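You operate a simulated robot arm through the tools that you are given. There is no shell and no other tool.

You are at the controls of a simulated robot arm. One attempt, no reset.

Task
Leak-test the red hose at about 120 bar, then park it again.
Fine: coupling in the port of its colour, knob shut, pump; open the knob before you pull it, leave it open; any free clip; leave the other hoses and nuts.
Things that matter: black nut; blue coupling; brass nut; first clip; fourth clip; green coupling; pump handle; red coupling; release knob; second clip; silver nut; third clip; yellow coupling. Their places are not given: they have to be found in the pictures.

Only the result counts: the job must be done as asked and must still hold three seconds after the hand-in. Knocking over, shifting, dropping, spilling or breaking anything else fails it.

Robot
A 6-joint arm with a two-finger gripper, fixed in place. Base frame: the origin is at the foot of the arm, x ahead of it, y to its left, z up; the work surface is at about z = 0.86. Units: m, degrees, N and s.
Its first joint turns from -166.0 to 166.0 degrees. Payload 2.45 kg.
The tool frame sits at the grasp point between the pads (the TCP): z along the fingers, y along the line on which they close. The tips reach 0.02 m beyond it. Largest opening 0.14 m; the body of the gripper starts 0.168 m behind the TCP.
Orientation is that of the tool frame in the base frame, as [roll, pitch, yaw] about the fixed x, y, z axes, in that order (R = Rz(yaw) Ry(pitch) Rx(roll)). With the fingers straight down and closing along the base's y, the tool's x points along the base's -x, its y along +y and its z along -z.

Tools
- The arm moves only by the tool step_arm. Its argument "targets" is a list of rows, each an object (a shift or turn left out is 0, a gripper value left out holds the last) with "angular": the turn, a rotation vector about the tool's x, y, z in degrees, a list of three; "linear": the shift along the tool's x, y, z in m, a list of three; "fingers": the finger opening in m, from 0 to 0.14. In form: [{"angular": [rx, ry, rz], "linear": [x, y, z], "fingers": fingers}, ...]. A call has 1 to 20 rows; each row shifts and turns the commanded pose from where the row before left it, along the tool's axes as they then stand. Each row takes 0.2 s and may step no farther than 0.05 m and 8.6 degrees from the row before; otherwise, or with a gripper value out of range, the whole call is refused. Where a pose cannot be reached the arm comes as near as it can. A force on the tool above 70 N (or 10 N above the force at the start of the call, whichever is more), or a blocked arm, ends the call early, and 0.2 s more pass. The fingers move at their own pace (about 0.045 m/s each) and stop on an object; they squeeze with about 39 N. The grip force told is the motor's: it shows also when the fingers shut on nothing. Time passes only in rows, and 0.2 s behind the last, so rows that do not move let the fingers close. The reply holds the time, the measured pose of the TCP, the force on the tool along the base axes, the opening and the grip force, in the units named above and with some noise, with the torque about the TCP (base axes, N m) and any sound that the robot's microphone picked up.
- Cameras (640 x 400 px; columns grow to the right, rows downward): "scene" is fixed at [0.2191, 0.6516, 1.5666]; the picture's right is [-0.75, -0.66, 0.00], its down [-0.32, 0.37, -0.87] and it looks along [0.57, -0.66, -0.49] (base axes); focal length 360 px, centre (320, 200). "wrist" rides on the gripper at [0.078, 0.011, -0.209] in the tool frame; the picture's right is [-0.14, 0.99, 0.00], its down [-0.92, -0.13, -0.37] and it looks along [-0.37, -0.05, 0.93] (tool axes); focal length 280 px, centre (320, 200).
- snapshot(camera): a new picture of that camera. No time passes.
- pixel_to_xyz(camera, pixels): there is no depth. For up to 12 entries [column, row, z] of the newest picture of that camera ("zoom" is the newest enlarged one), the place [x, y] in the base frame at which the ray of that pixel passes the height z, good to about 0.002 m. No time passes.
- enlarge(camera, box): a new picture of the part [left, top, right, bottom] of that camera's present view, enlarged. No time passes.
- close_job(): hands the job in; it is judged then, once.

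Leave the gripper open and the arm clear of the work at the hand-in unless told otherwise.

The tools are called after ">>>" as a command line: name --argument value ..., lists and objects as JSON in quotes. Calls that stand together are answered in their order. step_arm: Moves the arm, as the interface text tells. Its arguments: {"type":"object","properties":{"targets":{"type":"array","items":{"type":"object","properties":{"angular":{"type":"array","items":{"type":"number"}},"linear":{"type":"array","items":{"type":"number"}},"fingers":{"type":"number"}}}}},"required":["targets"]} The other tools are called the same way: snapshot (camera) takes a picture; pixel_to_xyz (camera, pixels) gives the place at which the rays of pixels pass given heights; enlarge (camera, box) takes an enlarged picture of a part of a camera's view; close_job () hands the job in.

At the start:

```text
time: 0.0
tcp_pos: [0.732, -0.0084, 1.3491]
tcp_rot: [-180.0, 0.2, 179.9]
wrist_force: [0.3, 0.4, -0.8]
ft_torque: [0.03, 0.0, -0.02]
width: 0.1399
gripper_force: 0.1
```

scene: 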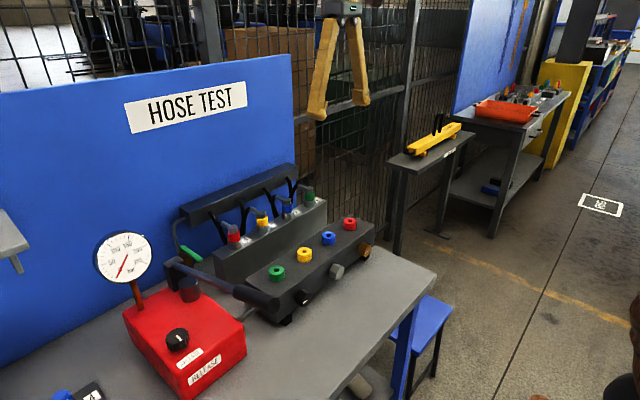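
wrist: 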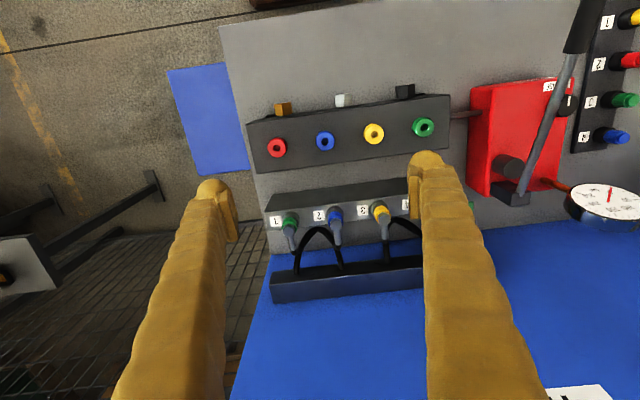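

I see the bench: the red pump with gauge and black knob, the manifold with green/yellow/blue/red ports, and a rack behind it with couplings. I'll enlarge the views first.

>>> enlarge --camera "scene" --box '[160, 150, 400, 330]'

>>> enlarge --camera "scene" --box '[0, 220, 260, 400]'

>>> enlarge --camera "wrist" --box '[240, 70, 460, 310]'

>>> enlarge --camera "wrist" --box '[440, 0, 640, 230]'

```text
2.22 times, centred on (280, 240) of scene
```

zoom: 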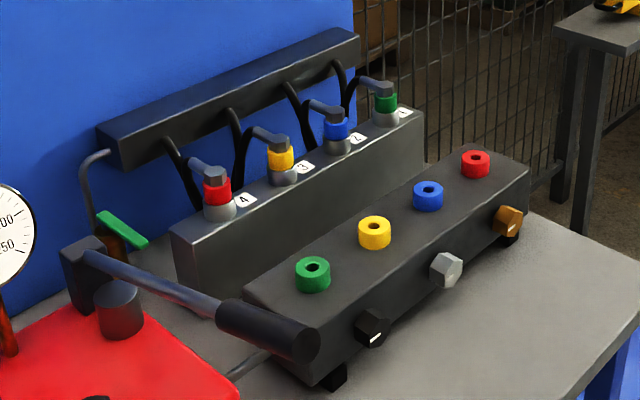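

```text
2.22 times, centred on (130, 310) of scene
```

zoom: 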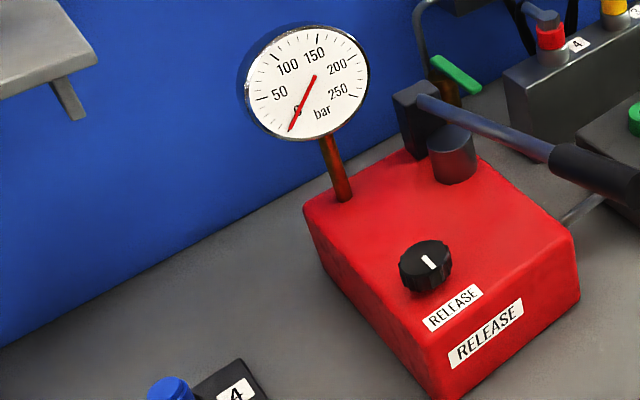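

```text
1.67 times, centred on (350, 190) of wrist
```

zoom: 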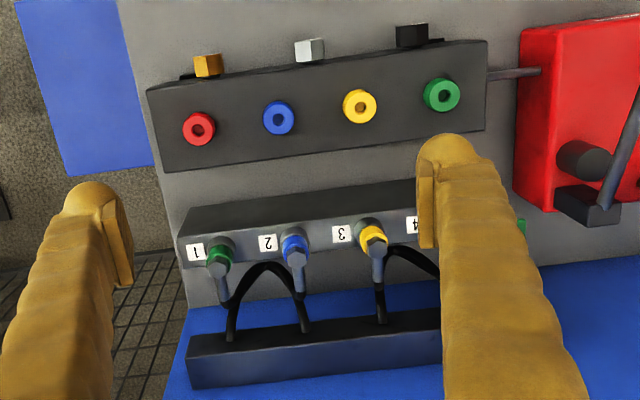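

```text
1.74 times, centred on (540, 115) of wrist
```

zoom: 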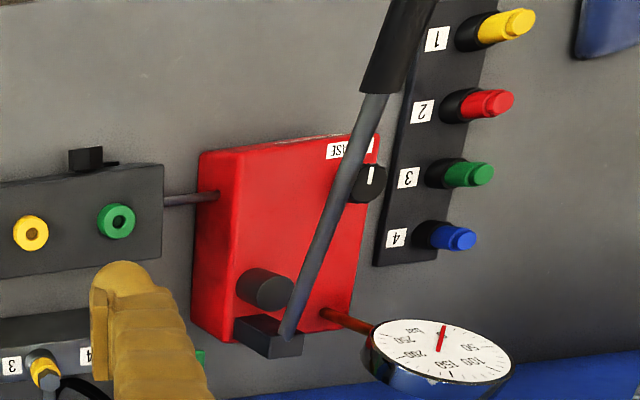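

I'll triangulate the main items from both cameras: ports, couplings in the back block, knob, handle tip. First get rays at two heights.

>>> pixel_to_xyz --camera "scene" --pixels '[[350, 222, 0.9], [350, 222, 1.0], [277, 271, 0.9], [277, 271, 1.0], [233, 232, 0.9], [233, 232, 1.0], [178, 338, 0.9], [178, 338, 1.0], [262, 297, 0.9], [262, 297, 1.1], [63, 395, 0.9], [63, 395, 1.0]]'

>>> pixel_to_xyz --camera "wrist" --pixels '[[277, 148, 0.9], [277, 148, 1.0], [423, 127, 0.9], [423, 127, 1.0], [380, 213, 0.9], [380, 213, 1.0], [567, 105, 0.9], [567, 105, 1.0], [580, 20, 0.9], [580, 20, 1.1], [618, 136, 0.9], [618, 136, 1.0]]'

```text
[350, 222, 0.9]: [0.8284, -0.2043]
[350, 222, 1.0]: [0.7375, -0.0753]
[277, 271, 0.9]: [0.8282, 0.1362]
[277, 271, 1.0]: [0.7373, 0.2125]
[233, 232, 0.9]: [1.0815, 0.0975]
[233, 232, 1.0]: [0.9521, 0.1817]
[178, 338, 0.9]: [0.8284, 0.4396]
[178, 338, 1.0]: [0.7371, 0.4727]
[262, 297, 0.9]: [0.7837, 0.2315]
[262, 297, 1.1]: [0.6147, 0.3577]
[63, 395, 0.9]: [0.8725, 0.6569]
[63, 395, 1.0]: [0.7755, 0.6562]
```

```text
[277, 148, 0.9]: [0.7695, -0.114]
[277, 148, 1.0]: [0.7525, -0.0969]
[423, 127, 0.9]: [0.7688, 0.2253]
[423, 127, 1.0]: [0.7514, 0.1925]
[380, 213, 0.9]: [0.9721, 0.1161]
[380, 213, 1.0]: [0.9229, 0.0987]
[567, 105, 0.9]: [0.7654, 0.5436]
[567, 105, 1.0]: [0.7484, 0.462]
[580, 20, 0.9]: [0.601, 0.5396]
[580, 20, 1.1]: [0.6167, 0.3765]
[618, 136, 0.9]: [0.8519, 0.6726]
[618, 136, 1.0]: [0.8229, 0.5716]
```

Ports come out at x≈0.756, z≈0.98, with y about −0.10 (red) to 0.20 (green). The knob is near (0.75, 0.47, 0.985) and the handle tip near (0.62, 0.36, 1.1). There is a second rack on the left, at wrist (600,75), holding coloured cylinders. I'll move the wrist camera over it at safe height to see what they are.

>>> step_arm --targets '[{"linear": [0.012, 0.045, 0]}, {"linear": [0.012, 0.045, 0]}, {"linear": [0.012, 0.045, 0]}, {"linear": [0.012, 0.045, 0]}, {"linear": [0.012, 0.045, 0]}, {"linear": [0.012, 0.045, 0]}, {"linear": [0.012, 0.045, 0]}, {"linear": [0.012, 0.045, 0]}, {"linear": [0.012, 0.045, 0]}, {"linear": [0, 0, 0]}]'

>>> snapshot --camera "wrist"

>>> snapshot --camera "scene"

```text
time: 2.2
tcp_pos: [0.6258, 0.3976, 1.3488]
tcp_rot: [-179.9, 0.1, 180.0]
wrist_force: [-0.4, 0.3, -0.2]
ft_torque: [-0.01, -0.03, 0.01]
width: 0.1399
gripper_force: 0.0
```

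```text
taken
```

wrist: 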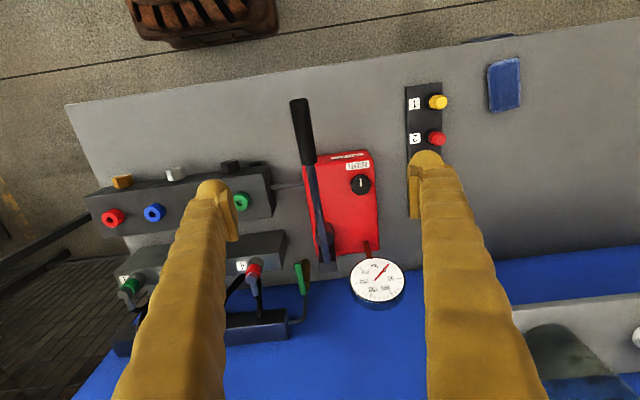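

```text
taken
```

scene: 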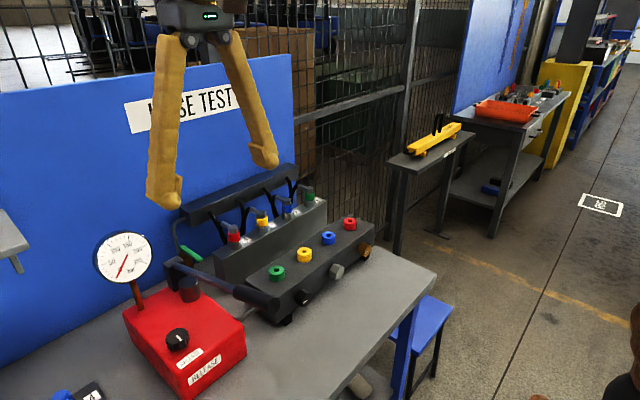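

The left rack sits at wrist (425,150) and the finger hides half of it. I'll move further left and enlarge.

>>> step_arm --targets '[{"linear": [0.03, 0.035, 0]}, {"linear": [0.03, 0.035, 0]}, {"linear": [0.03, 0.035, 0]}, {"linear": [0.0, 0.045, 0]}, {"linear": [0.0, 0.045, 0]}, {"linear": [0, 0, 0]}]'

>>> snapshot --camera "wrist"

>>> enlarge --camera "wrist" --box '[270, 80, 430, 240]'

```text
time: 3.6
tcp_pos: [0.5357, 0.5941, 1.3484]
tcp_rot: [180.0, 0.1, -179.9]
wrist_force: [0.7, 0.1, -0.3]
ft_torque: [-0.01, 0.02, 0.0]
width: 0.1401
gripper_force: 0.0
```

```text
taken
```

wrist: 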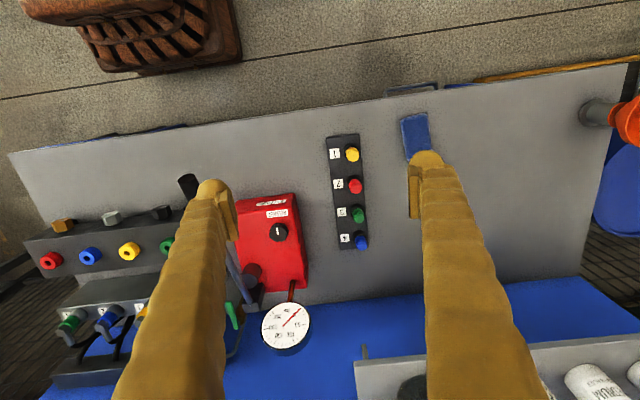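

```text
2.50 times, centred on (350, 160) of wrist
```

zoom: 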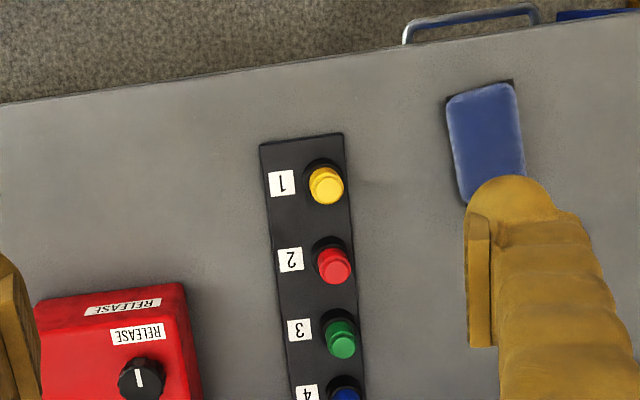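

The left rack holds plain plugs without hoses. The real hoses are in the back block, where elbows and black hoses run to a bar, with red in number 4. I'll bring the wrist camera over red.

>>> step_arm --targets '[{"linear": [-0.0214, -0.0394, 0]}, {"linear": [-0.0214, -0.0394, 0]}, {"linear": [-0.0214, -0.0394, 0]}, {"linear": [-0.0214, -0.0394, 0]}, {"linear": [-0.0214, -0.0394, 0]}, {"linear": [-0.0214, -0.0394, 0]}, {"linear": [-0.0214, -0.0394, 0]}, {"linear": [-0.0214, -0.0394, 0]}, {"linear": [-0.0214, -0.0394, 0]}, {"linear": [-0.0214, -0.0394, 0]}, {"linear": [0, 0, 0]}]'

>>> snapshot --camera "wrist"

>>> enlarge --camera "wrist" --box '[230, 130, 430, 290]'

>>> enlarge --camera "scene" --box '[200, 180, 340, 270]'

```text
time: 6.0
tcp_pos: [0.7509, 0.1991, 1.3488]
tcp_rot: [180.0, 0.1, 180.0]
wrist_force: [-0.4, -0.3, 0.5]
ft_torque: [-0.01, -0.01, 0.03]
width: 0.14
gripper_force: 0.1
```

```text
taken
```

wrist: 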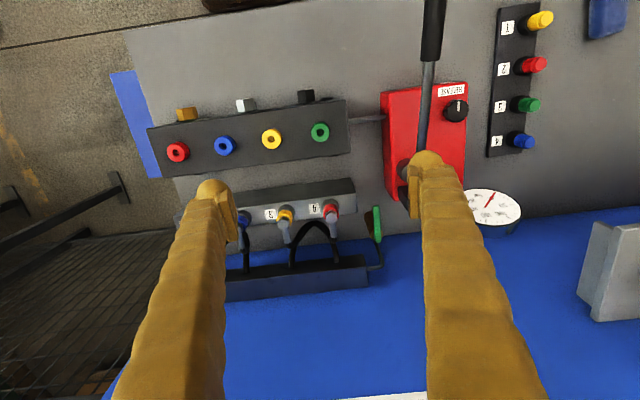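

```text
2.50 times, centred on (330, 210) of wrist
```

zoom: 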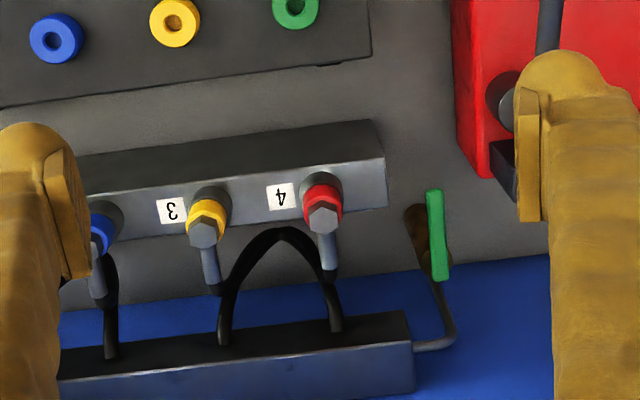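

```text
4.44 times, centred on (270, 225) of scene
```

zoom: 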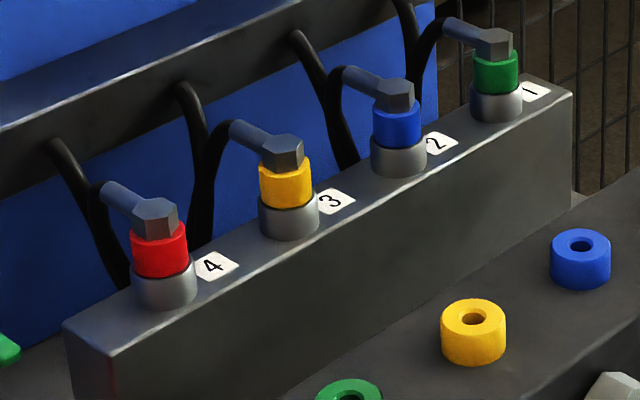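

The red coupling sits in clip 4 with its hex top and an elbow pointing away (+x). Next I'll triangulate the hex tops and collars from the scene zoom and the wrist picture.

>>> pixel_to_xyz --camera "zoom" --pixels '[[160, 207, 1.0], [160, 207, 1.1], [287, 143, 1.0], [287, 143, 1.1], [162, 297, 1.0], [110, 355, 0.95], [110, 355, 1.0], [570, 95, 0.95], [570, 95, 1.0], [348, 385, 0.98], [473, 312, 0.98], [580, 243, 0.98]]'

>>> pixel_to_xyz --camera "wrist" --pixels '[[331, 216, 1.0], [331, 216, 1.1], [284, 222, 1.0], [284, 222, 1.1], [357, 213, 0.95], [357, 213, 1.0], [320, 131, 0.98], [272, 139, 0.98], [224, 145, 0.98], [178, 152, 0.98], [456, 109, 0.98], [333, 231, 1.0]]'

```text
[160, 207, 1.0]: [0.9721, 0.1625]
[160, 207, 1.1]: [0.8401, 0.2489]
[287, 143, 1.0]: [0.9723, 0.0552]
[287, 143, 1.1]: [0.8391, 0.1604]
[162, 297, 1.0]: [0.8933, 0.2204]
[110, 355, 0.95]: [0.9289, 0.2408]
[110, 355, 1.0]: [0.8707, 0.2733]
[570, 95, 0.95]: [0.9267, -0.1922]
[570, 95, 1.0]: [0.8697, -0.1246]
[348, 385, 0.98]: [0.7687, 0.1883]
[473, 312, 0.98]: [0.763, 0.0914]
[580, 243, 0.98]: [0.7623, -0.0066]
```

```text
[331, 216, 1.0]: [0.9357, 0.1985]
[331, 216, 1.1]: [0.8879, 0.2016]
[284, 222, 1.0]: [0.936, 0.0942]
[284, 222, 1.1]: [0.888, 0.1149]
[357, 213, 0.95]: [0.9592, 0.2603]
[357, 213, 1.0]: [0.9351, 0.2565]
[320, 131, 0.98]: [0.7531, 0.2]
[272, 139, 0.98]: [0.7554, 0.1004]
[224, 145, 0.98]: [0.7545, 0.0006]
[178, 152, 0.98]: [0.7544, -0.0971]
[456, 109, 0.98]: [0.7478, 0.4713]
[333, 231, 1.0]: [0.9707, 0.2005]
```

The red coupling is at (0.915, 0.200), hex top z≈1.043, and clips are 0.1 m apart. The red port is at (0.755, −0.099, ~0.98). Next I'll look closely at the pump, knob and handle.

>>> enlarge --camera "scene" --box '[80, 220, 300, 400]'

>>> pixel_to_xyz --camera "zoom" --pixels '[[320, 200, 1.0]]'

>>> enlarge --camera "wrist" --box '[380, 0, 540, 240]'

```text
2.22 times, centred on (190, 310) of scene
```

zoom: 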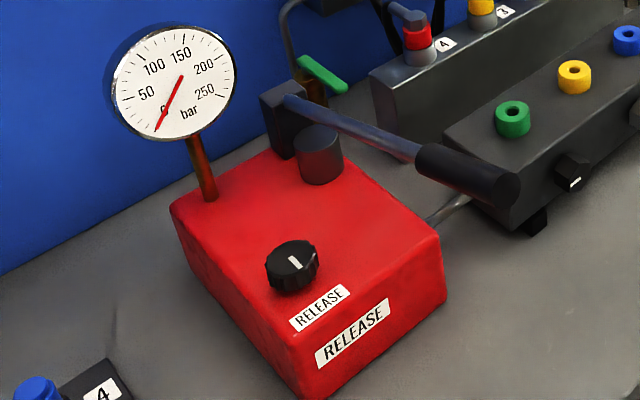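

```text
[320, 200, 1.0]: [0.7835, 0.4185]
```

```text
1.67 times, centred on (460, 120) of wrist
```

zoom: 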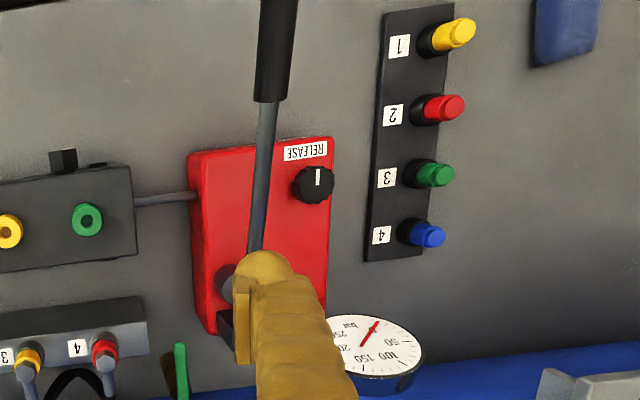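

The needle sits at 0 and the knob's mark points at the robot (−x). The plan is coupling first, then knob, then pump. I'll go above the red coupling at (0.915, 0.200, 1.12) with the fingers narrowed to 0.07 so they clear yellow at y=0.1.

>>> step_arm --targets '[{"linear": [-0.0273, 0, 0.0381], "fingers": 0.07}, {"linear": [-0.0273, 0, 0.0381]}, {"linear": [-0.0273, 0, 0.0381]}, {"linear": [-0.0273, 0, 0.0381]}, {"linear": [-0.0273, 0, 0.0381]}, {"linear": [-0.0273, 0, 0.0381]}, {"linear": [0, 0, 0]}, {"linear": [0, 0, 0]}]'

>>> snapshot --camera "wrist"

>>> snapshot --camera "scene"

>>> enlarge --camera "scene" --box '[180, 150, 340, 270]'

```text
time: 7.8
tcp_pos: [0.9127, 0.2011, 1.1234]
tcp_rot: [180.0, 0.1, 179.9]
wrist_force: [0.5, -0.7, 0.1]
ft_torque: [0.01, -0.05, 0.01]
width: 0.0698
gripper_force: 0.2
```

```text
taken
```

wrist: 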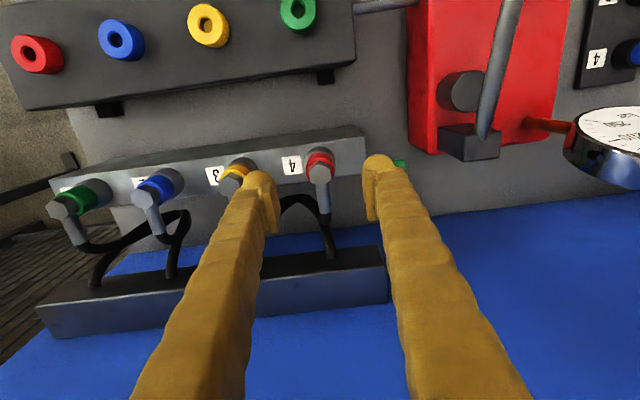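

```text
taken
```

scene: 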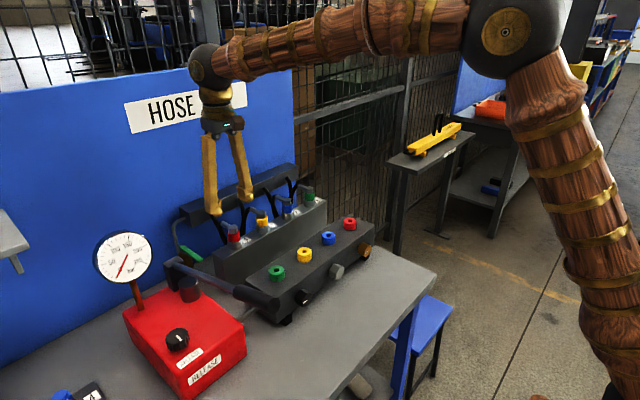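

```text
3.33 times, centred on (260, 210) of scene
```

zoom: 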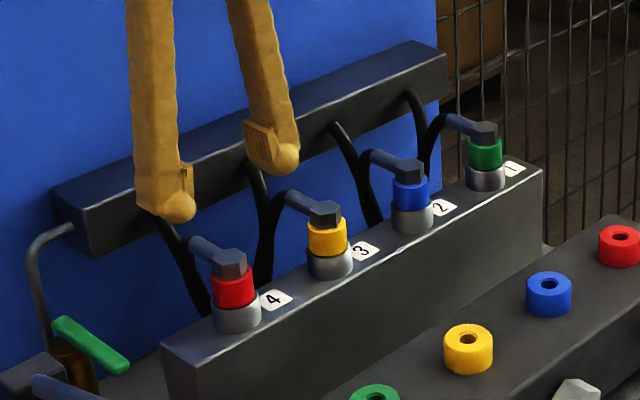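

At (0.913, 0.201, 1.123), above the red coupling. I'll check its hex top in the new wrist picture (319,172) against the height 1.04.

>>> enlarge --camera "wrist" --box '[260, 120, 400, 260]'

>>> pixel_to_xyz --camera "wrist" --pixels '[[320, 174, 1.043], [320, 174, 1.05], [324, 208, 1.033], [320, 157, 1.0], [319, 150, 0.99]]'

```text
2.86 times, centred on (330, 190) of wrist
```

zoom: 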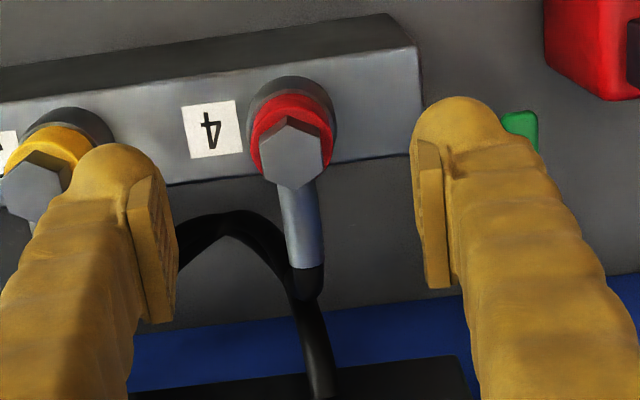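

```text
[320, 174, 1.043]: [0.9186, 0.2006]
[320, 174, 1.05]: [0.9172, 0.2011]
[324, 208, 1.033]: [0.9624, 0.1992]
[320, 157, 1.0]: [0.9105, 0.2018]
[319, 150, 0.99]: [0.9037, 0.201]
```

Aligned. I'll descend to z≈1.027, tips about 1.007, so the pads hold the red collar and hex above the grey clip ring.

>>> step_arm --targets '[{"linear": [-0.001, 0, 0.025]}, {"linear": [-0.001, 0, 0.025]}, {"linear": [-0.001, 0, 0.025]}, {"linear": [0, 0, 0.0214]}, {"linear": [0, 0, 0]}]'

>>> snapshot --camera "wrist"

>>> enlarge --camera "scene" --box '[180, 180, 300, 270]'

```text
time: 9.0
tcp_pos: [0.9151, 0.1984, 1.0235]
tcp_rot: [-180.0, 0.1, 180.0]
wrist_force: [0.1, 0.5, 0.1]
ft_torque: [0.0, -0.02, -0.03]
width: 0.0701
gripper_force: 0.0
```

```text
taken
```

wrist: 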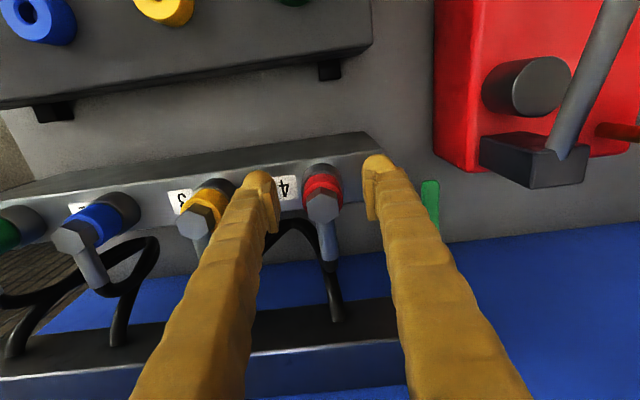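

```text
4.44 times, centred on (240, 225) of scene
```

zoom: 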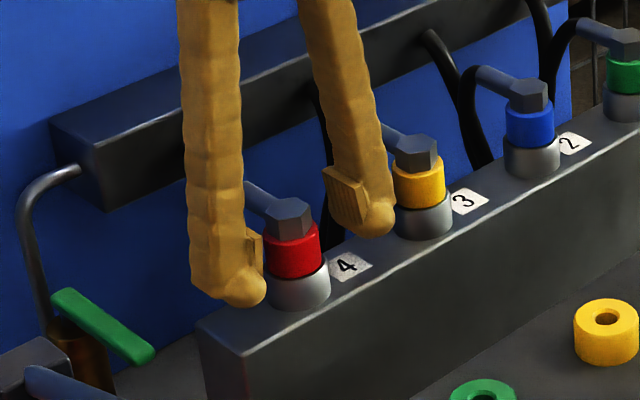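

The fingers straddle the red collar cleanly. Closing the grip.

>>> step_arm --targets '[{"linear": [0, 0, 0], "fingers": 0.02}, {"linear": [0, 0, 0]}, {"linear": [0, 0, 0]}, {"linear": [0, 0, 0]}, {"linear": [0, 0, 0]}]'

>>> enlarge --camera "scene" --box '[180, 180, 300, 270]'

```text
time: 10.2
tcp_pos: [0.915, 0.1984, 1.0232]
tcp_rot: [179.9, 0.1, 179.9]
wrist_force: [0.3, 1.1, 0.6]
ft_torque: [-0.01, -0.03, 0.02]
width: 0.0309
gripper_force: 39.0
```

```text
4.44 times, centred on (240, 225) of scene
```

zoom: 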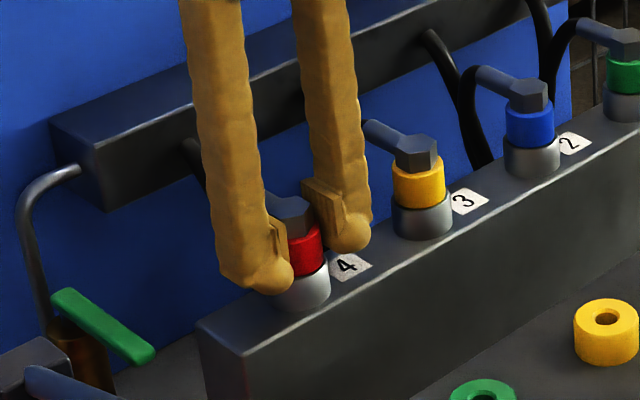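

Gripped at 0.031 m with 39 N. I'll lift slowly straight up and watch the force.

>>> step_arm --targets '[{"linear": [0, 0, -0.01]}, {"linear": [0, 0, -0.01]}, {"linear": [0, 0, -0.01]}, {"linear": [0, 0, -0.01]}]'

>>> enlarge --camera "scene" --box '[180, 160, 320, 270]'

```text
time: 11.2
tcp_pos: [0.9167, 0.1978, 1.0633]
tcp_rot: [179.9, 0.1, 180.0]
wrist_force: [-0.2, 0.0, -1.5]
ft_torque: [-0.03, 0.0, -0.02]
width: 0.0305
gripper_force: 38.8
```

```text
3.64 times, centred on (250, 215) of scene
```

zoom: 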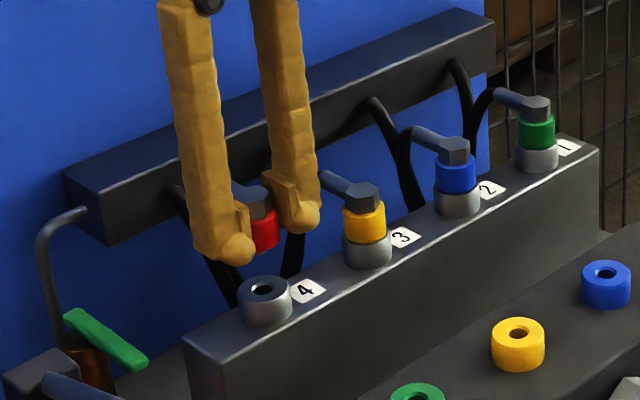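

The coupling left the clip, which is an empty ring with a hole, and the force stayed at about 1.5 N. Lifting further to z≈1.13.

>>> step_arm --targets '[{"linear": [0, 0, -0.02]}, {"linear": [0, 0, -0.02]}, {"linear": [0, 0, -0.02]}, {"linear": [0, 0, -0.02]}, {"linear": [0, 0, 0]}]'

>>> enlarge --camera "scene" --box '[180, 140, 320, 270]'

```text
time: 12.4
tcp_pos: [0.9159, 0.1996, 1.1462]
tcp_rot: [180.0, 0.1, 179.9]
wrist_force: [-0.5, 0.8, -1.1]
ft_torque: [-0.01, -0.03, -0.02]
width: 0.0306
gripper_force: 39.2
```

```text
3.08 times, centred on (250, 205) of scene
```

zoom: 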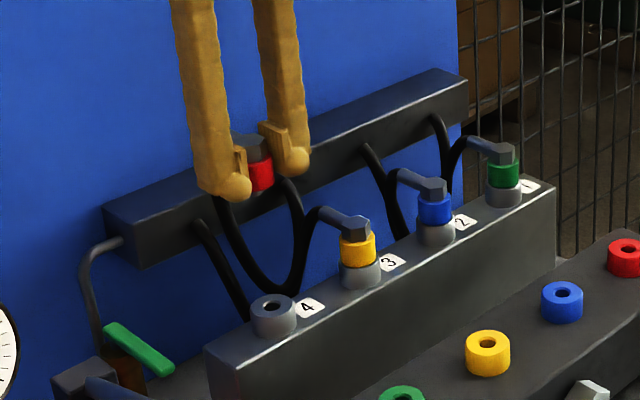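

The red hose hangs freely and follows. I'll carry it at z≈1.146 towards the robot to x≈0.756, then right to y≈−0.10.

>>> step_arm --targets '[{"linear": [0.04, 0, 0]}, {"linear": [0.04, 0, 0]}, {"linear": [0.04, 0, 0]}, {"linear": [0.04, 0, 0]}, {"linear": [0, -0.04, 0]}, {"linear": [0, -0.04, 0]}, {"linear": [0, -0.04, 0]}, {"linear": [0, -0.04, 0]}, {"linear": [0, -0.04, 0]}, {"linear": [0, -0.04, 0]}, {"linear": [0, -0.04, 0]}, {"linear": [0, -0.0196, 0]}, {"linear": [0, 0, 0]}]'

>>> snapshot --camera "scene"

>>> snapshot --camera "wrist"

>>> enlarge --camera "scene" --box '[240, 130, 420, 260]'

```text
time: 15.2
tcp_pos: [0.7555, -0.1008, 1.144]
tcp_rot: [-180.0, 0.2, 179.9]
wrist_force: [-0.3, 0.4, -0.8]
ft_torque: [-0.03, 0.04, 0.0]
width: 0.0307
gripper_force: 39.4
```

```text
taken
```

scene: 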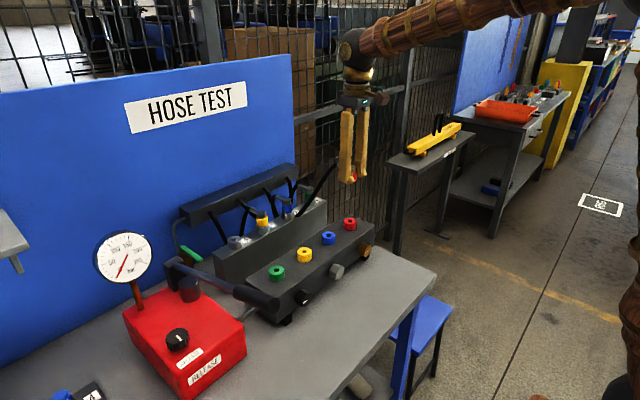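

```text
taken
```

wrist: 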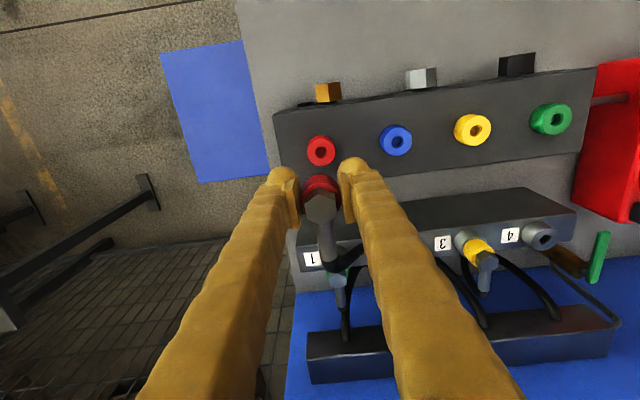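

```text
3.08 times, centred on (330, 195) of scene
```

zoom: 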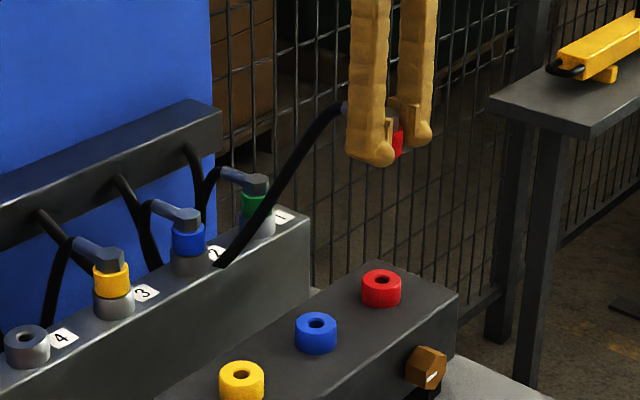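

The coupling is over the red port. I'll check the port centre precisely in the wrist picture, around (321,151).

>>> enlarge --camera "wrist" --box '[270, 110, 390, 230]'

>>> pixel_to_xyz --camera "wrist" --pixels '[[321, 151, 0.985], [397, 140, 0.985], [473, 129, 0.985], [551, 118, 0.985], [321, 151, 0.96]]'

>>> pixel_to_xyz --camera "scene" --pixels '[[350, 221, 0.985], [329, 235, 0.985], [304, 252, 0.985], [277, 269, 0.985]]'

```text
3.33 times, centred on (330, 170) of wrist
```

zoom: 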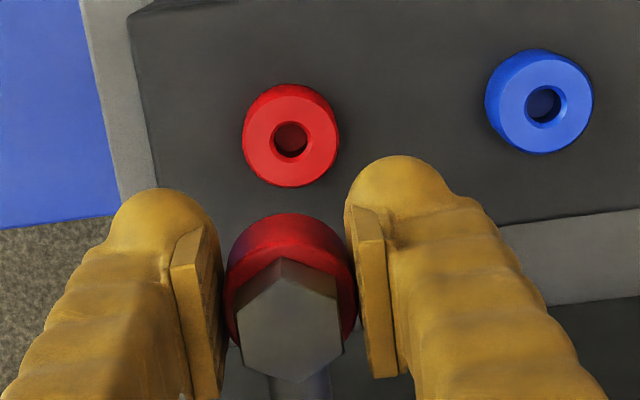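

```text
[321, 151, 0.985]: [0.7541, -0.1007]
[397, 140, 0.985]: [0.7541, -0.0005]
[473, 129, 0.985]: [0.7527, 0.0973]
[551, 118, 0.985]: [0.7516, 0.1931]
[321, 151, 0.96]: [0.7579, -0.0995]
```

```text
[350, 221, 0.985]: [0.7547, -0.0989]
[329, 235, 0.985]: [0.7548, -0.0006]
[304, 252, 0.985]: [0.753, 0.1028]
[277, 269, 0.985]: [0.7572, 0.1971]
```

The port centre comes out at (0.7545, −0.100) and the TCP is within 1 mm of it. Descending to about z=1.045, then checking.

>>> step_arm --targets '[{"linear": [0.0005, 0.0005, 0.02]}, {"linear": [0, 0, 0.02]}, {"linear": [0, 0, 0.02]}, {"linear": [0, 0, 0.02]}, {"linear": [0, 0, 0.02]}, {"linear": [0, 0, 0]}]'

>>> enlarge --camera "scene" --box '[300, 180, 400, 260]'

>>> enlarge --camera "wrist" --box '[250, 110, 410, 240]'

```text
time: 16.6
tcp_pos: [0.7576, -0.1022, 1.0446]
tcp_rot: [-180.0, 0.2, 180.0]
wrist_force: [0.7, 1.1, -0.6]
ft_torque: [-0.02, 0.02, -0.01]
width: 0.0309
gripper_force: 39.3
```

```text
5.00 times, centred on (350, 220) of scene
```

zoom: 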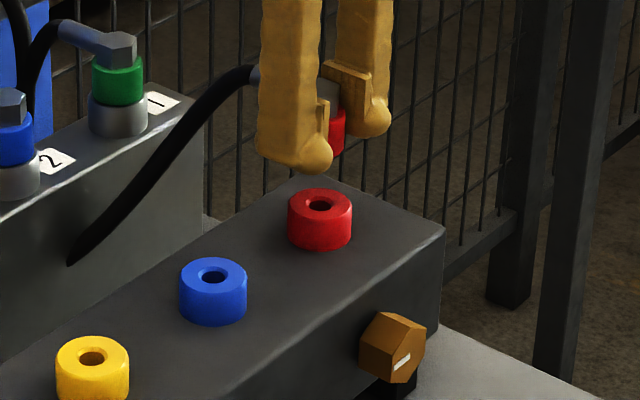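

```text
3.08 times, centred on (330, 175) of wrist
```

zoom: 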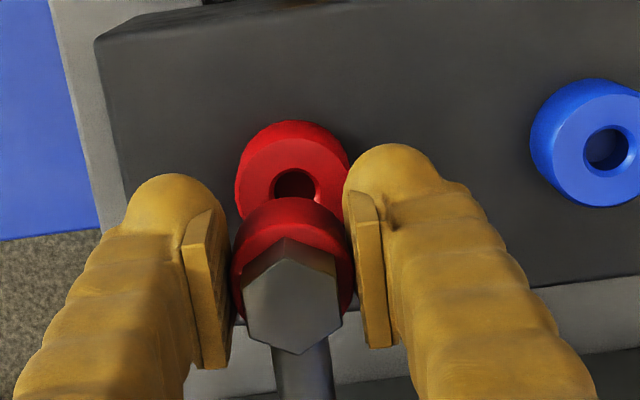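

The hose simply follows. Before inserting, I'll compare the empty clip 4 hole and the red port hole to refine the offset.

>>> snapshot --camera "wrist"

>>> enlarge --camera "scene" --box '[200, 200, 280, 270]'

>>> enlarge --camera "wrist" --box '[500, 150, 640, 300]'

```text
taken
```

wrist: 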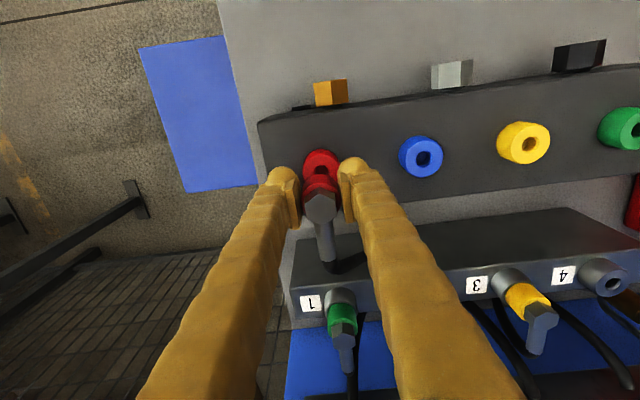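

```text
5.71 times, centred on (240, 235) of scene
```

zoom: 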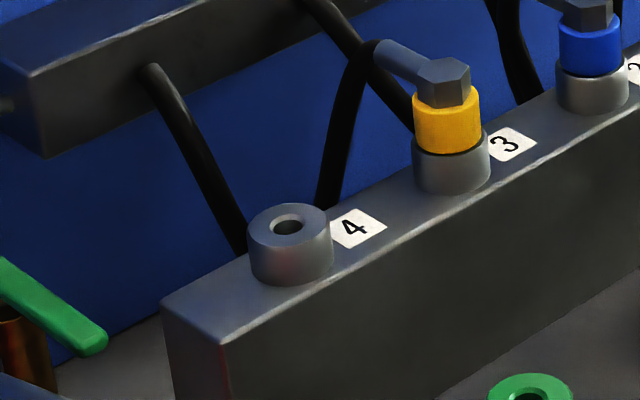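

```text
2.67 times, centred on (570, 225) of wrist
```

zoom: 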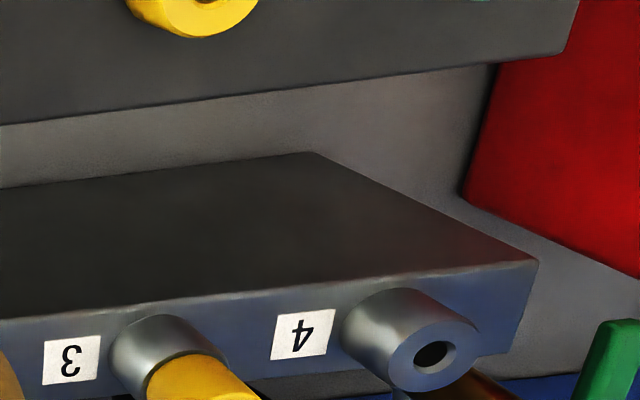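

>>> pixel_to_xyz --camera "scene" --pixels '[[234.6, 239.5, 0.99], [234.6, 239.5, 1.01], [350.2, 221.0, 0.98], [350.2, 221.0, 1.0]]'

>>> pixel_to_xyz --camera "wrist" --pixels '[[613.1, 283.1, 0.99], [613.1, 283.1, 1.01], [421.5, 158, 0.98], [421.5, 158, 1.0], [530, 143, 0.98], [530, 143, 1.0]]'

```text
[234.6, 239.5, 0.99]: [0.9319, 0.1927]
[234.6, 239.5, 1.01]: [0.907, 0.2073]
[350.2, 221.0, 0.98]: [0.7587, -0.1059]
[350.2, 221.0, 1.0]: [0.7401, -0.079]
```

```text
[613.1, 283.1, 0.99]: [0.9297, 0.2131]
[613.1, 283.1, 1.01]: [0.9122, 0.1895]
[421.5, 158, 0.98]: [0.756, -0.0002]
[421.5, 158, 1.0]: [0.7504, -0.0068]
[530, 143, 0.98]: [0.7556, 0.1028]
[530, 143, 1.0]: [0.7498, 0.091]
```

Clip 4 comes out at about (0.918, 0.2005, 1.00) and the port at (0.755, −0.100, ~0.983). That needs roughly 1 mm more in x and y. I'll correct and descend slowly, expecting to seat near TCP z≈1.006.

>>> step_arm --targets '[{"linear": [0.001, -0.0008, 0.005]}, {"linear": [0, 0, 0.005]}, {"linear": [0, 0, 0.005]}, {"linear": [0, 0, 0.004]}, {"linear": [0, 0, 0]}]'

>>> enlarge --camera "scene" --box '[310, 180, 390, 250]'

```text
time: 17.8
tcp_pos: [0.7539, -0.1009, 1.0253]
tcp_rot: [179.9, 0.2, 180.0]
wrist_force: [-0.3, 0.3, -1.3]
ft_torque: [-0.02, 0.03, 0.01]
width: 0.0309
gripper_force: 38.8
```

```text
5.71 times, centred on (350, 215) of scene
```

zoom: 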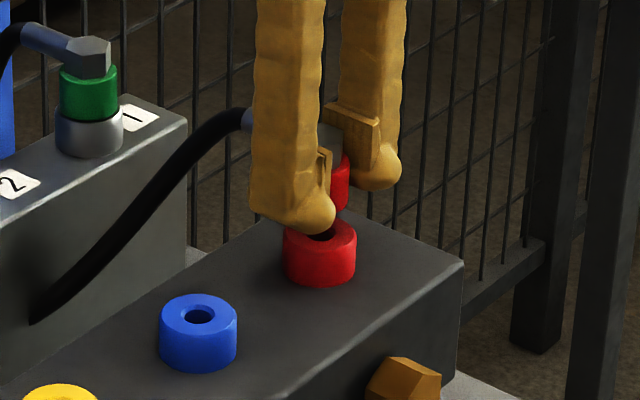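

The stem is starting into the port hole and looks centred. Continuing down in small steps.

>>> step_arm --targets '[{"linear": [0, 0, 0.004]}, {"linear": [0, 0, 0.004]}, {"linear": [0, 0, 0.004]}, {"linear": [0, 0, 0]}]'

>>> enlarge --camera "scene" --box '[310, 180, 390, 250]'

```text
time: 18.8
tcp_pos: [0.7541, -0.1006, 1.0157]
tcp_rot: [-180.0, 0.3, -180.0]
wrist_force: [4.5, -4.4, 36.8]
ft_torque: [-0.09, -0.45, 0.01]
width: 0.0308
gripper_force: 39.1
```

```text
5.71 times, centred on (350, 215) of scene
```

zoom: 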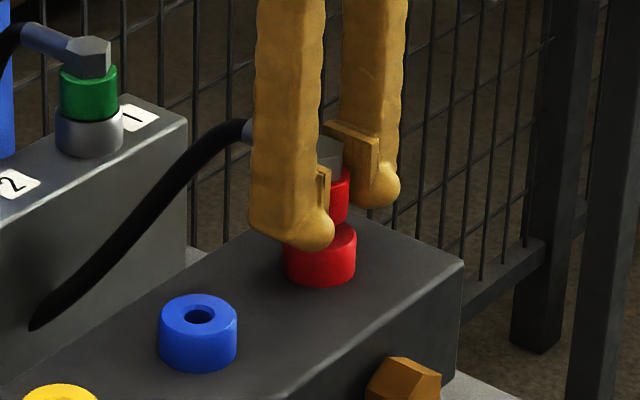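

I meet about 37 N upward at z≈1.0157, so it is either resting on the rim or needs a push to seat. I'll check the alignment with the wrist camera before pushing.

>>> enlarge --camera "wrist" --box '[260, 110, 400, 240]'

>>> enlarge --camera "scene" --box '[330, 195, 375, 240]'

```text
3.08 times, centred on (330, 175) of wrist
```

zoom: 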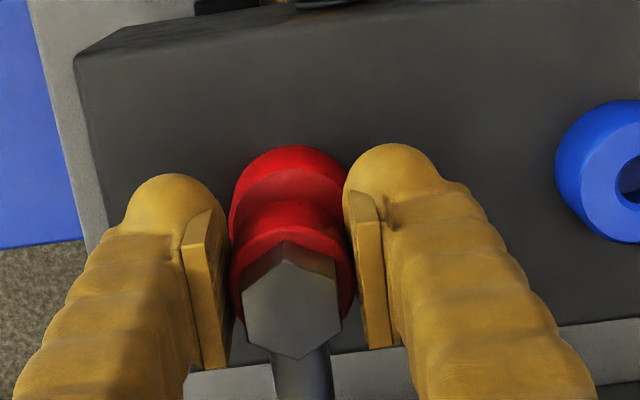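

```text
8.89 times, centred on (352, 218) of scene
```

zoom: 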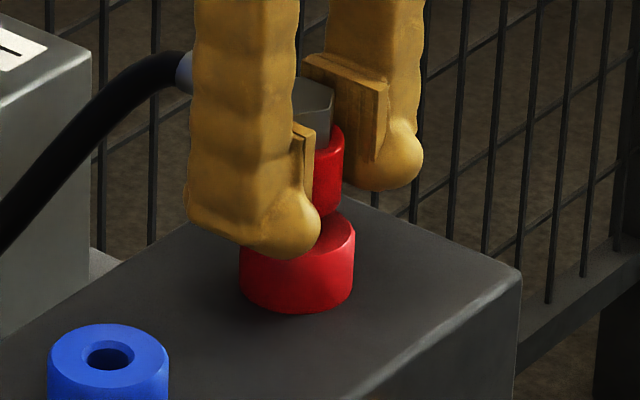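

>>> snapshot --camera "wrist"

>>> enlarge --camera "wrist" --box '[280, 120, 480, 245]'

>>> pixel_to_xyz --camera "wrist" --pixels '[[320.5, 210.3, 1.0355], [320.5, 210.3, 1.03], [320.5, 210.3, 1.04]]'

```text
taken
```

wrist: 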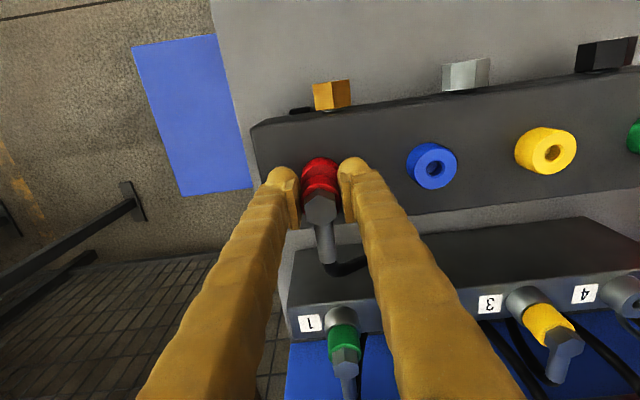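

```text
3.20 times, centred on (380, 182) of wrist
```

zoom: 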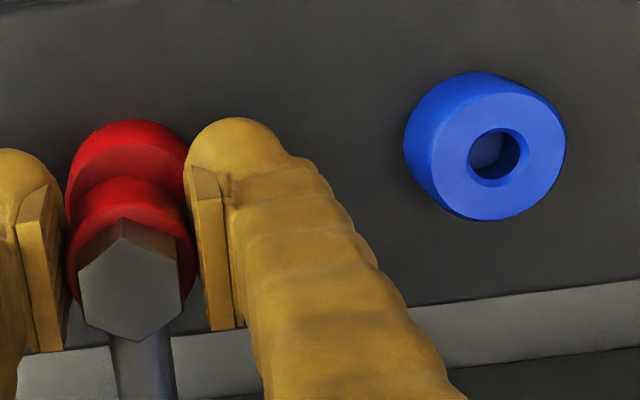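

```text
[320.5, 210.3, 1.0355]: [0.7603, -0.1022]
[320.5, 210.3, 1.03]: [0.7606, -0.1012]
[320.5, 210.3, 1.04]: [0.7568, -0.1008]
```

>>> pixel_to_xyz --camera "zoom" --pixels '[[131, 282, 1.0355], [131, 282, 1.0355], [131, 282, 1.0355], [131, 282, 1.0355], [131, 282, 1.0355], [131, 282, 1.0355], [499, 157, 0.983], [499, 157, 0.983], [499, 157, 0.983], [499, 157, 0.983], [499, 157, 0.983], [499, 157, 0.983]]'

```text
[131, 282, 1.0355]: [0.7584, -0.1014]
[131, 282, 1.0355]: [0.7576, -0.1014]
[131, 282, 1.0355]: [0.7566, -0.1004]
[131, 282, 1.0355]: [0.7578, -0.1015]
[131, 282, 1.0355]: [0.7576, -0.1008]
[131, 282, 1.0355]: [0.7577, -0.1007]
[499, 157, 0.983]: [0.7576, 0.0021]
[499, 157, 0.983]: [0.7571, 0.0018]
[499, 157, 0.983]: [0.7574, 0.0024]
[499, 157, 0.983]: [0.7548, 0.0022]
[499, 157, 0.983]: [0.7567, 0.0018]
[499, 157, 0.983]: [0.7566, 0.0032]
```

Alignment looks within a couple of millimetres but it's ambiguous. I'll back up 12 mm and look at the stem against the hole.

>>> step_arm --targets '[{"linear": [0, 0, -0.006]}, {"linear": [0, 0, -0.006]}, {"linear": [0, 0, 0]}]'

>>> enlarge --camera "scene" --box '[330, 195, 375, 235]'

>>> enlarge --camera "wrist" --box '[280, 120, 360, 240]'

```text
time: 19.6
tcp_pos: [0.7535, -0.1005, 1.0251]
tcp_rot: [180.0, 0.0, 180.0]
wrist_force: [-0.6, -0.7, -0.6]
ft_torque: [0.0, 0.0, 0.03]
width: 0.0309
gripper_force: 39.4
```

```text
10.00 times, centred on (352, 215) of scene
```

zoom: 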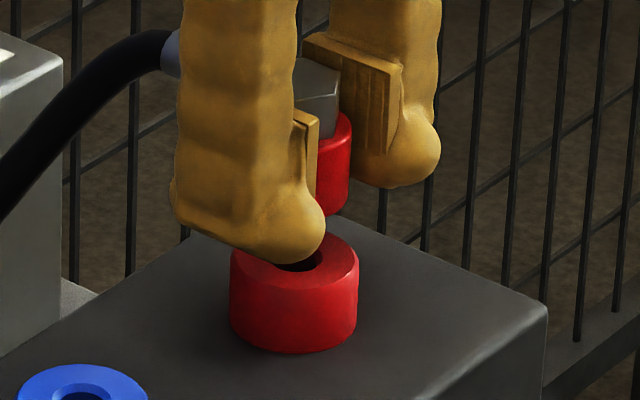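

```text
3.33 times, centred on (320, 180) of wrist
```

zoom: 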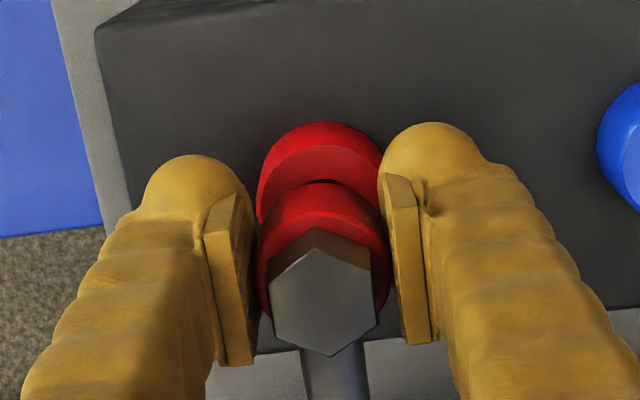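

The finger hides the stem from the scene camera. I'll lift 40 mm and yaw about 43° so I can see the underside of the coupling, then turn back.

>>> step_arm --targets '[{"linear": [0, 0, -0.02]}, {"linear": [0, 0, -0.02]}, {"angular": [0, 0, 8.5]}, {"angular": [0, 0, 8.5]}, {"angular": [0, 0, 8.5]}, {"angular": [0, 0, 8.5]}, {"angular": [0, 0, 8.5]}, {"linear": [0, 0, 0]}]'

>>> enlarge --camera "scene" --box '[320, 165, 385, 235]'

>>> snapshot --camera "wrist"

```text
time: 21.4
tcp_pos: [0.7548, -0.1016, 1.0651]
tcp_rot: [179.8, 0.1, 137.3]
wrist_force: [-0.9, -0.4, -2.0]
ft_torque: [0.04, 0.0, 0.0]
width: 0.0308
gripper_force: 38.9
```

```text
5.71 times, centred on (352, 200) of scene
```

zoom: 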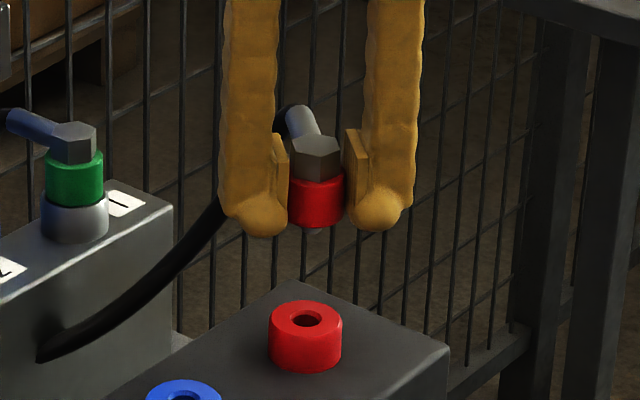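

```text
taken
```

wrist: 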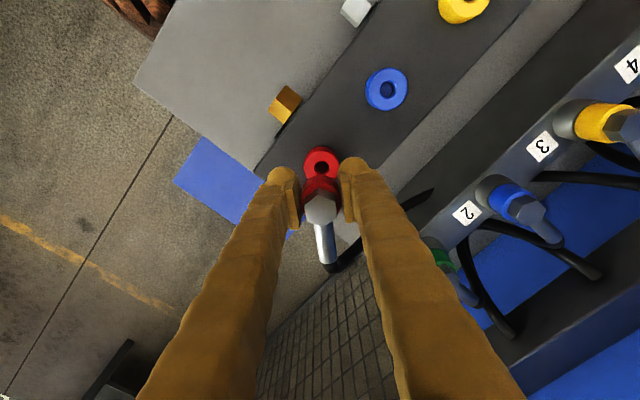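

Now it's clear. The stem is short (about 10 mm, a small grey tip below the collar), so I was pressing on the rim. I'll measure the coupling against the hole in both views.

>>> enlarge --camera "wrist" --box '[270, 130, 370, 230]'

>>> enlarge --camera "scene" --box '[330, 180, 370, 230]'

```text
4.00 times, centred on (320, 180) of wrist
```

zoom: 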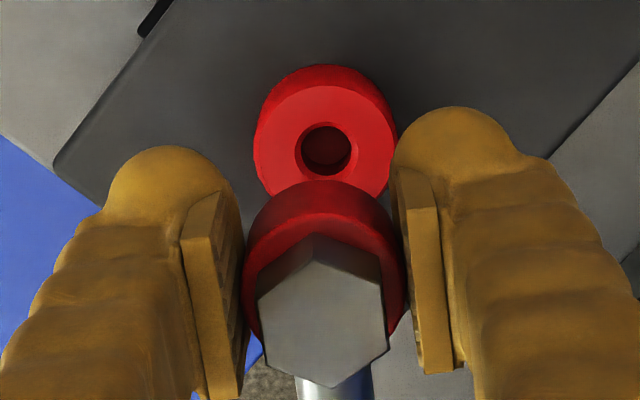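

```text
8.00 times, centred on (350, 205) of scene
```

zoom: 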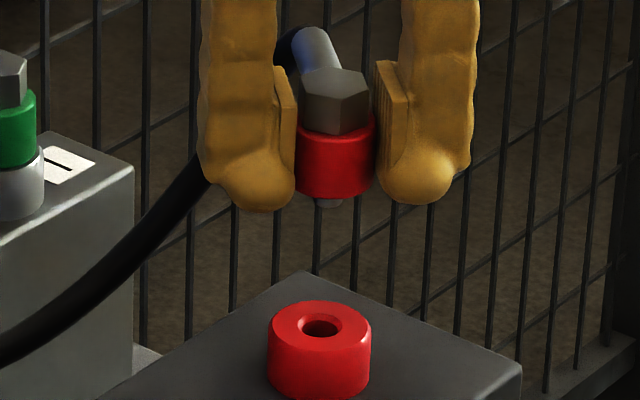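

In the wrist view the hole lies on the tool axis, but the coupling is about 4–5 mm on the far side (tool −x) of the TCP. That explains the rim contact. I'll turn back, shift the TCP by −3.5 mm in x and +1.2 mm in y, and try again gently.

>>> step_arm --targets '[{"angular": [0, 0, -8.5]}, {"angular": [0, 0, -8.5]}, {"angular": [0, 0, -8.5]}, {"angular": [0, 0, -8.5]}, {"angular": [0, 0, -8.5]}, {"linear": [0.0035, 0.0012, 0]}, {"linear": [0, 0, 0.02]}, {"linear": [0, 0, 0.02]}, {"linear": [0, 0, 0]}]'

>>> step_arm --targets '[{"linear": [0, 0, 0.004]}, {"linear": [0, 0, 0.003]}, {"linear": [0, 0, 0.003]}, {"linear": [0, 0, 0]}]'

```text
time: 23.4
tcp_pos: [0.7523, -0.0998, 1.0249]
tcp_rot: [179.9, 0.2, 179.9]
wrist_force: [-0.1, 0.4, -1.6]
ft_torque: [-0.02, 0.01, 0.01]
width: 0.0306
gripper_force: 39.0
```

```text
time: 24.4
tcp_pos: [0.7511, -0.1006, 1.0168]
tcp_rot: [180.0, 0.1, -180.0]
wrist_force: [0.2, 0.1, -0.4]
ft_torque: [0.01, -0.01, -0.01]
width: 0.0307
gripper_force: 39.4
```

No contact force at z≈1.0165, where it blocked before. Going on down in small steps.

>>> step_arm --targets '[{"linear": [0, 0, 0.003]}, {"linear": [0, 0, 0.003]}, {"linear": [0, 0, 0]}]'

>>> enlarge --camera "scene" --box '[325, 190, 380, 240]'

```text
time: 25.2
tcp_pos: [0.7519, -0.0994, 1.0099]
tcp_rot: [-180.0, 0.1, 179.9]
wrist_force: [0.2, 0.5, -1.4]
ft_torque: [-0.02, 0.03, 0.0]
width: 0.031
gripper_force: 39.0
```

```text
8.00 times, centred on (352, 215) of scene
```

zoom: 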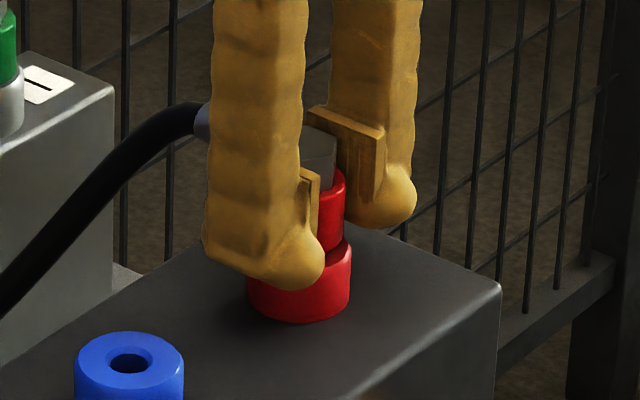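

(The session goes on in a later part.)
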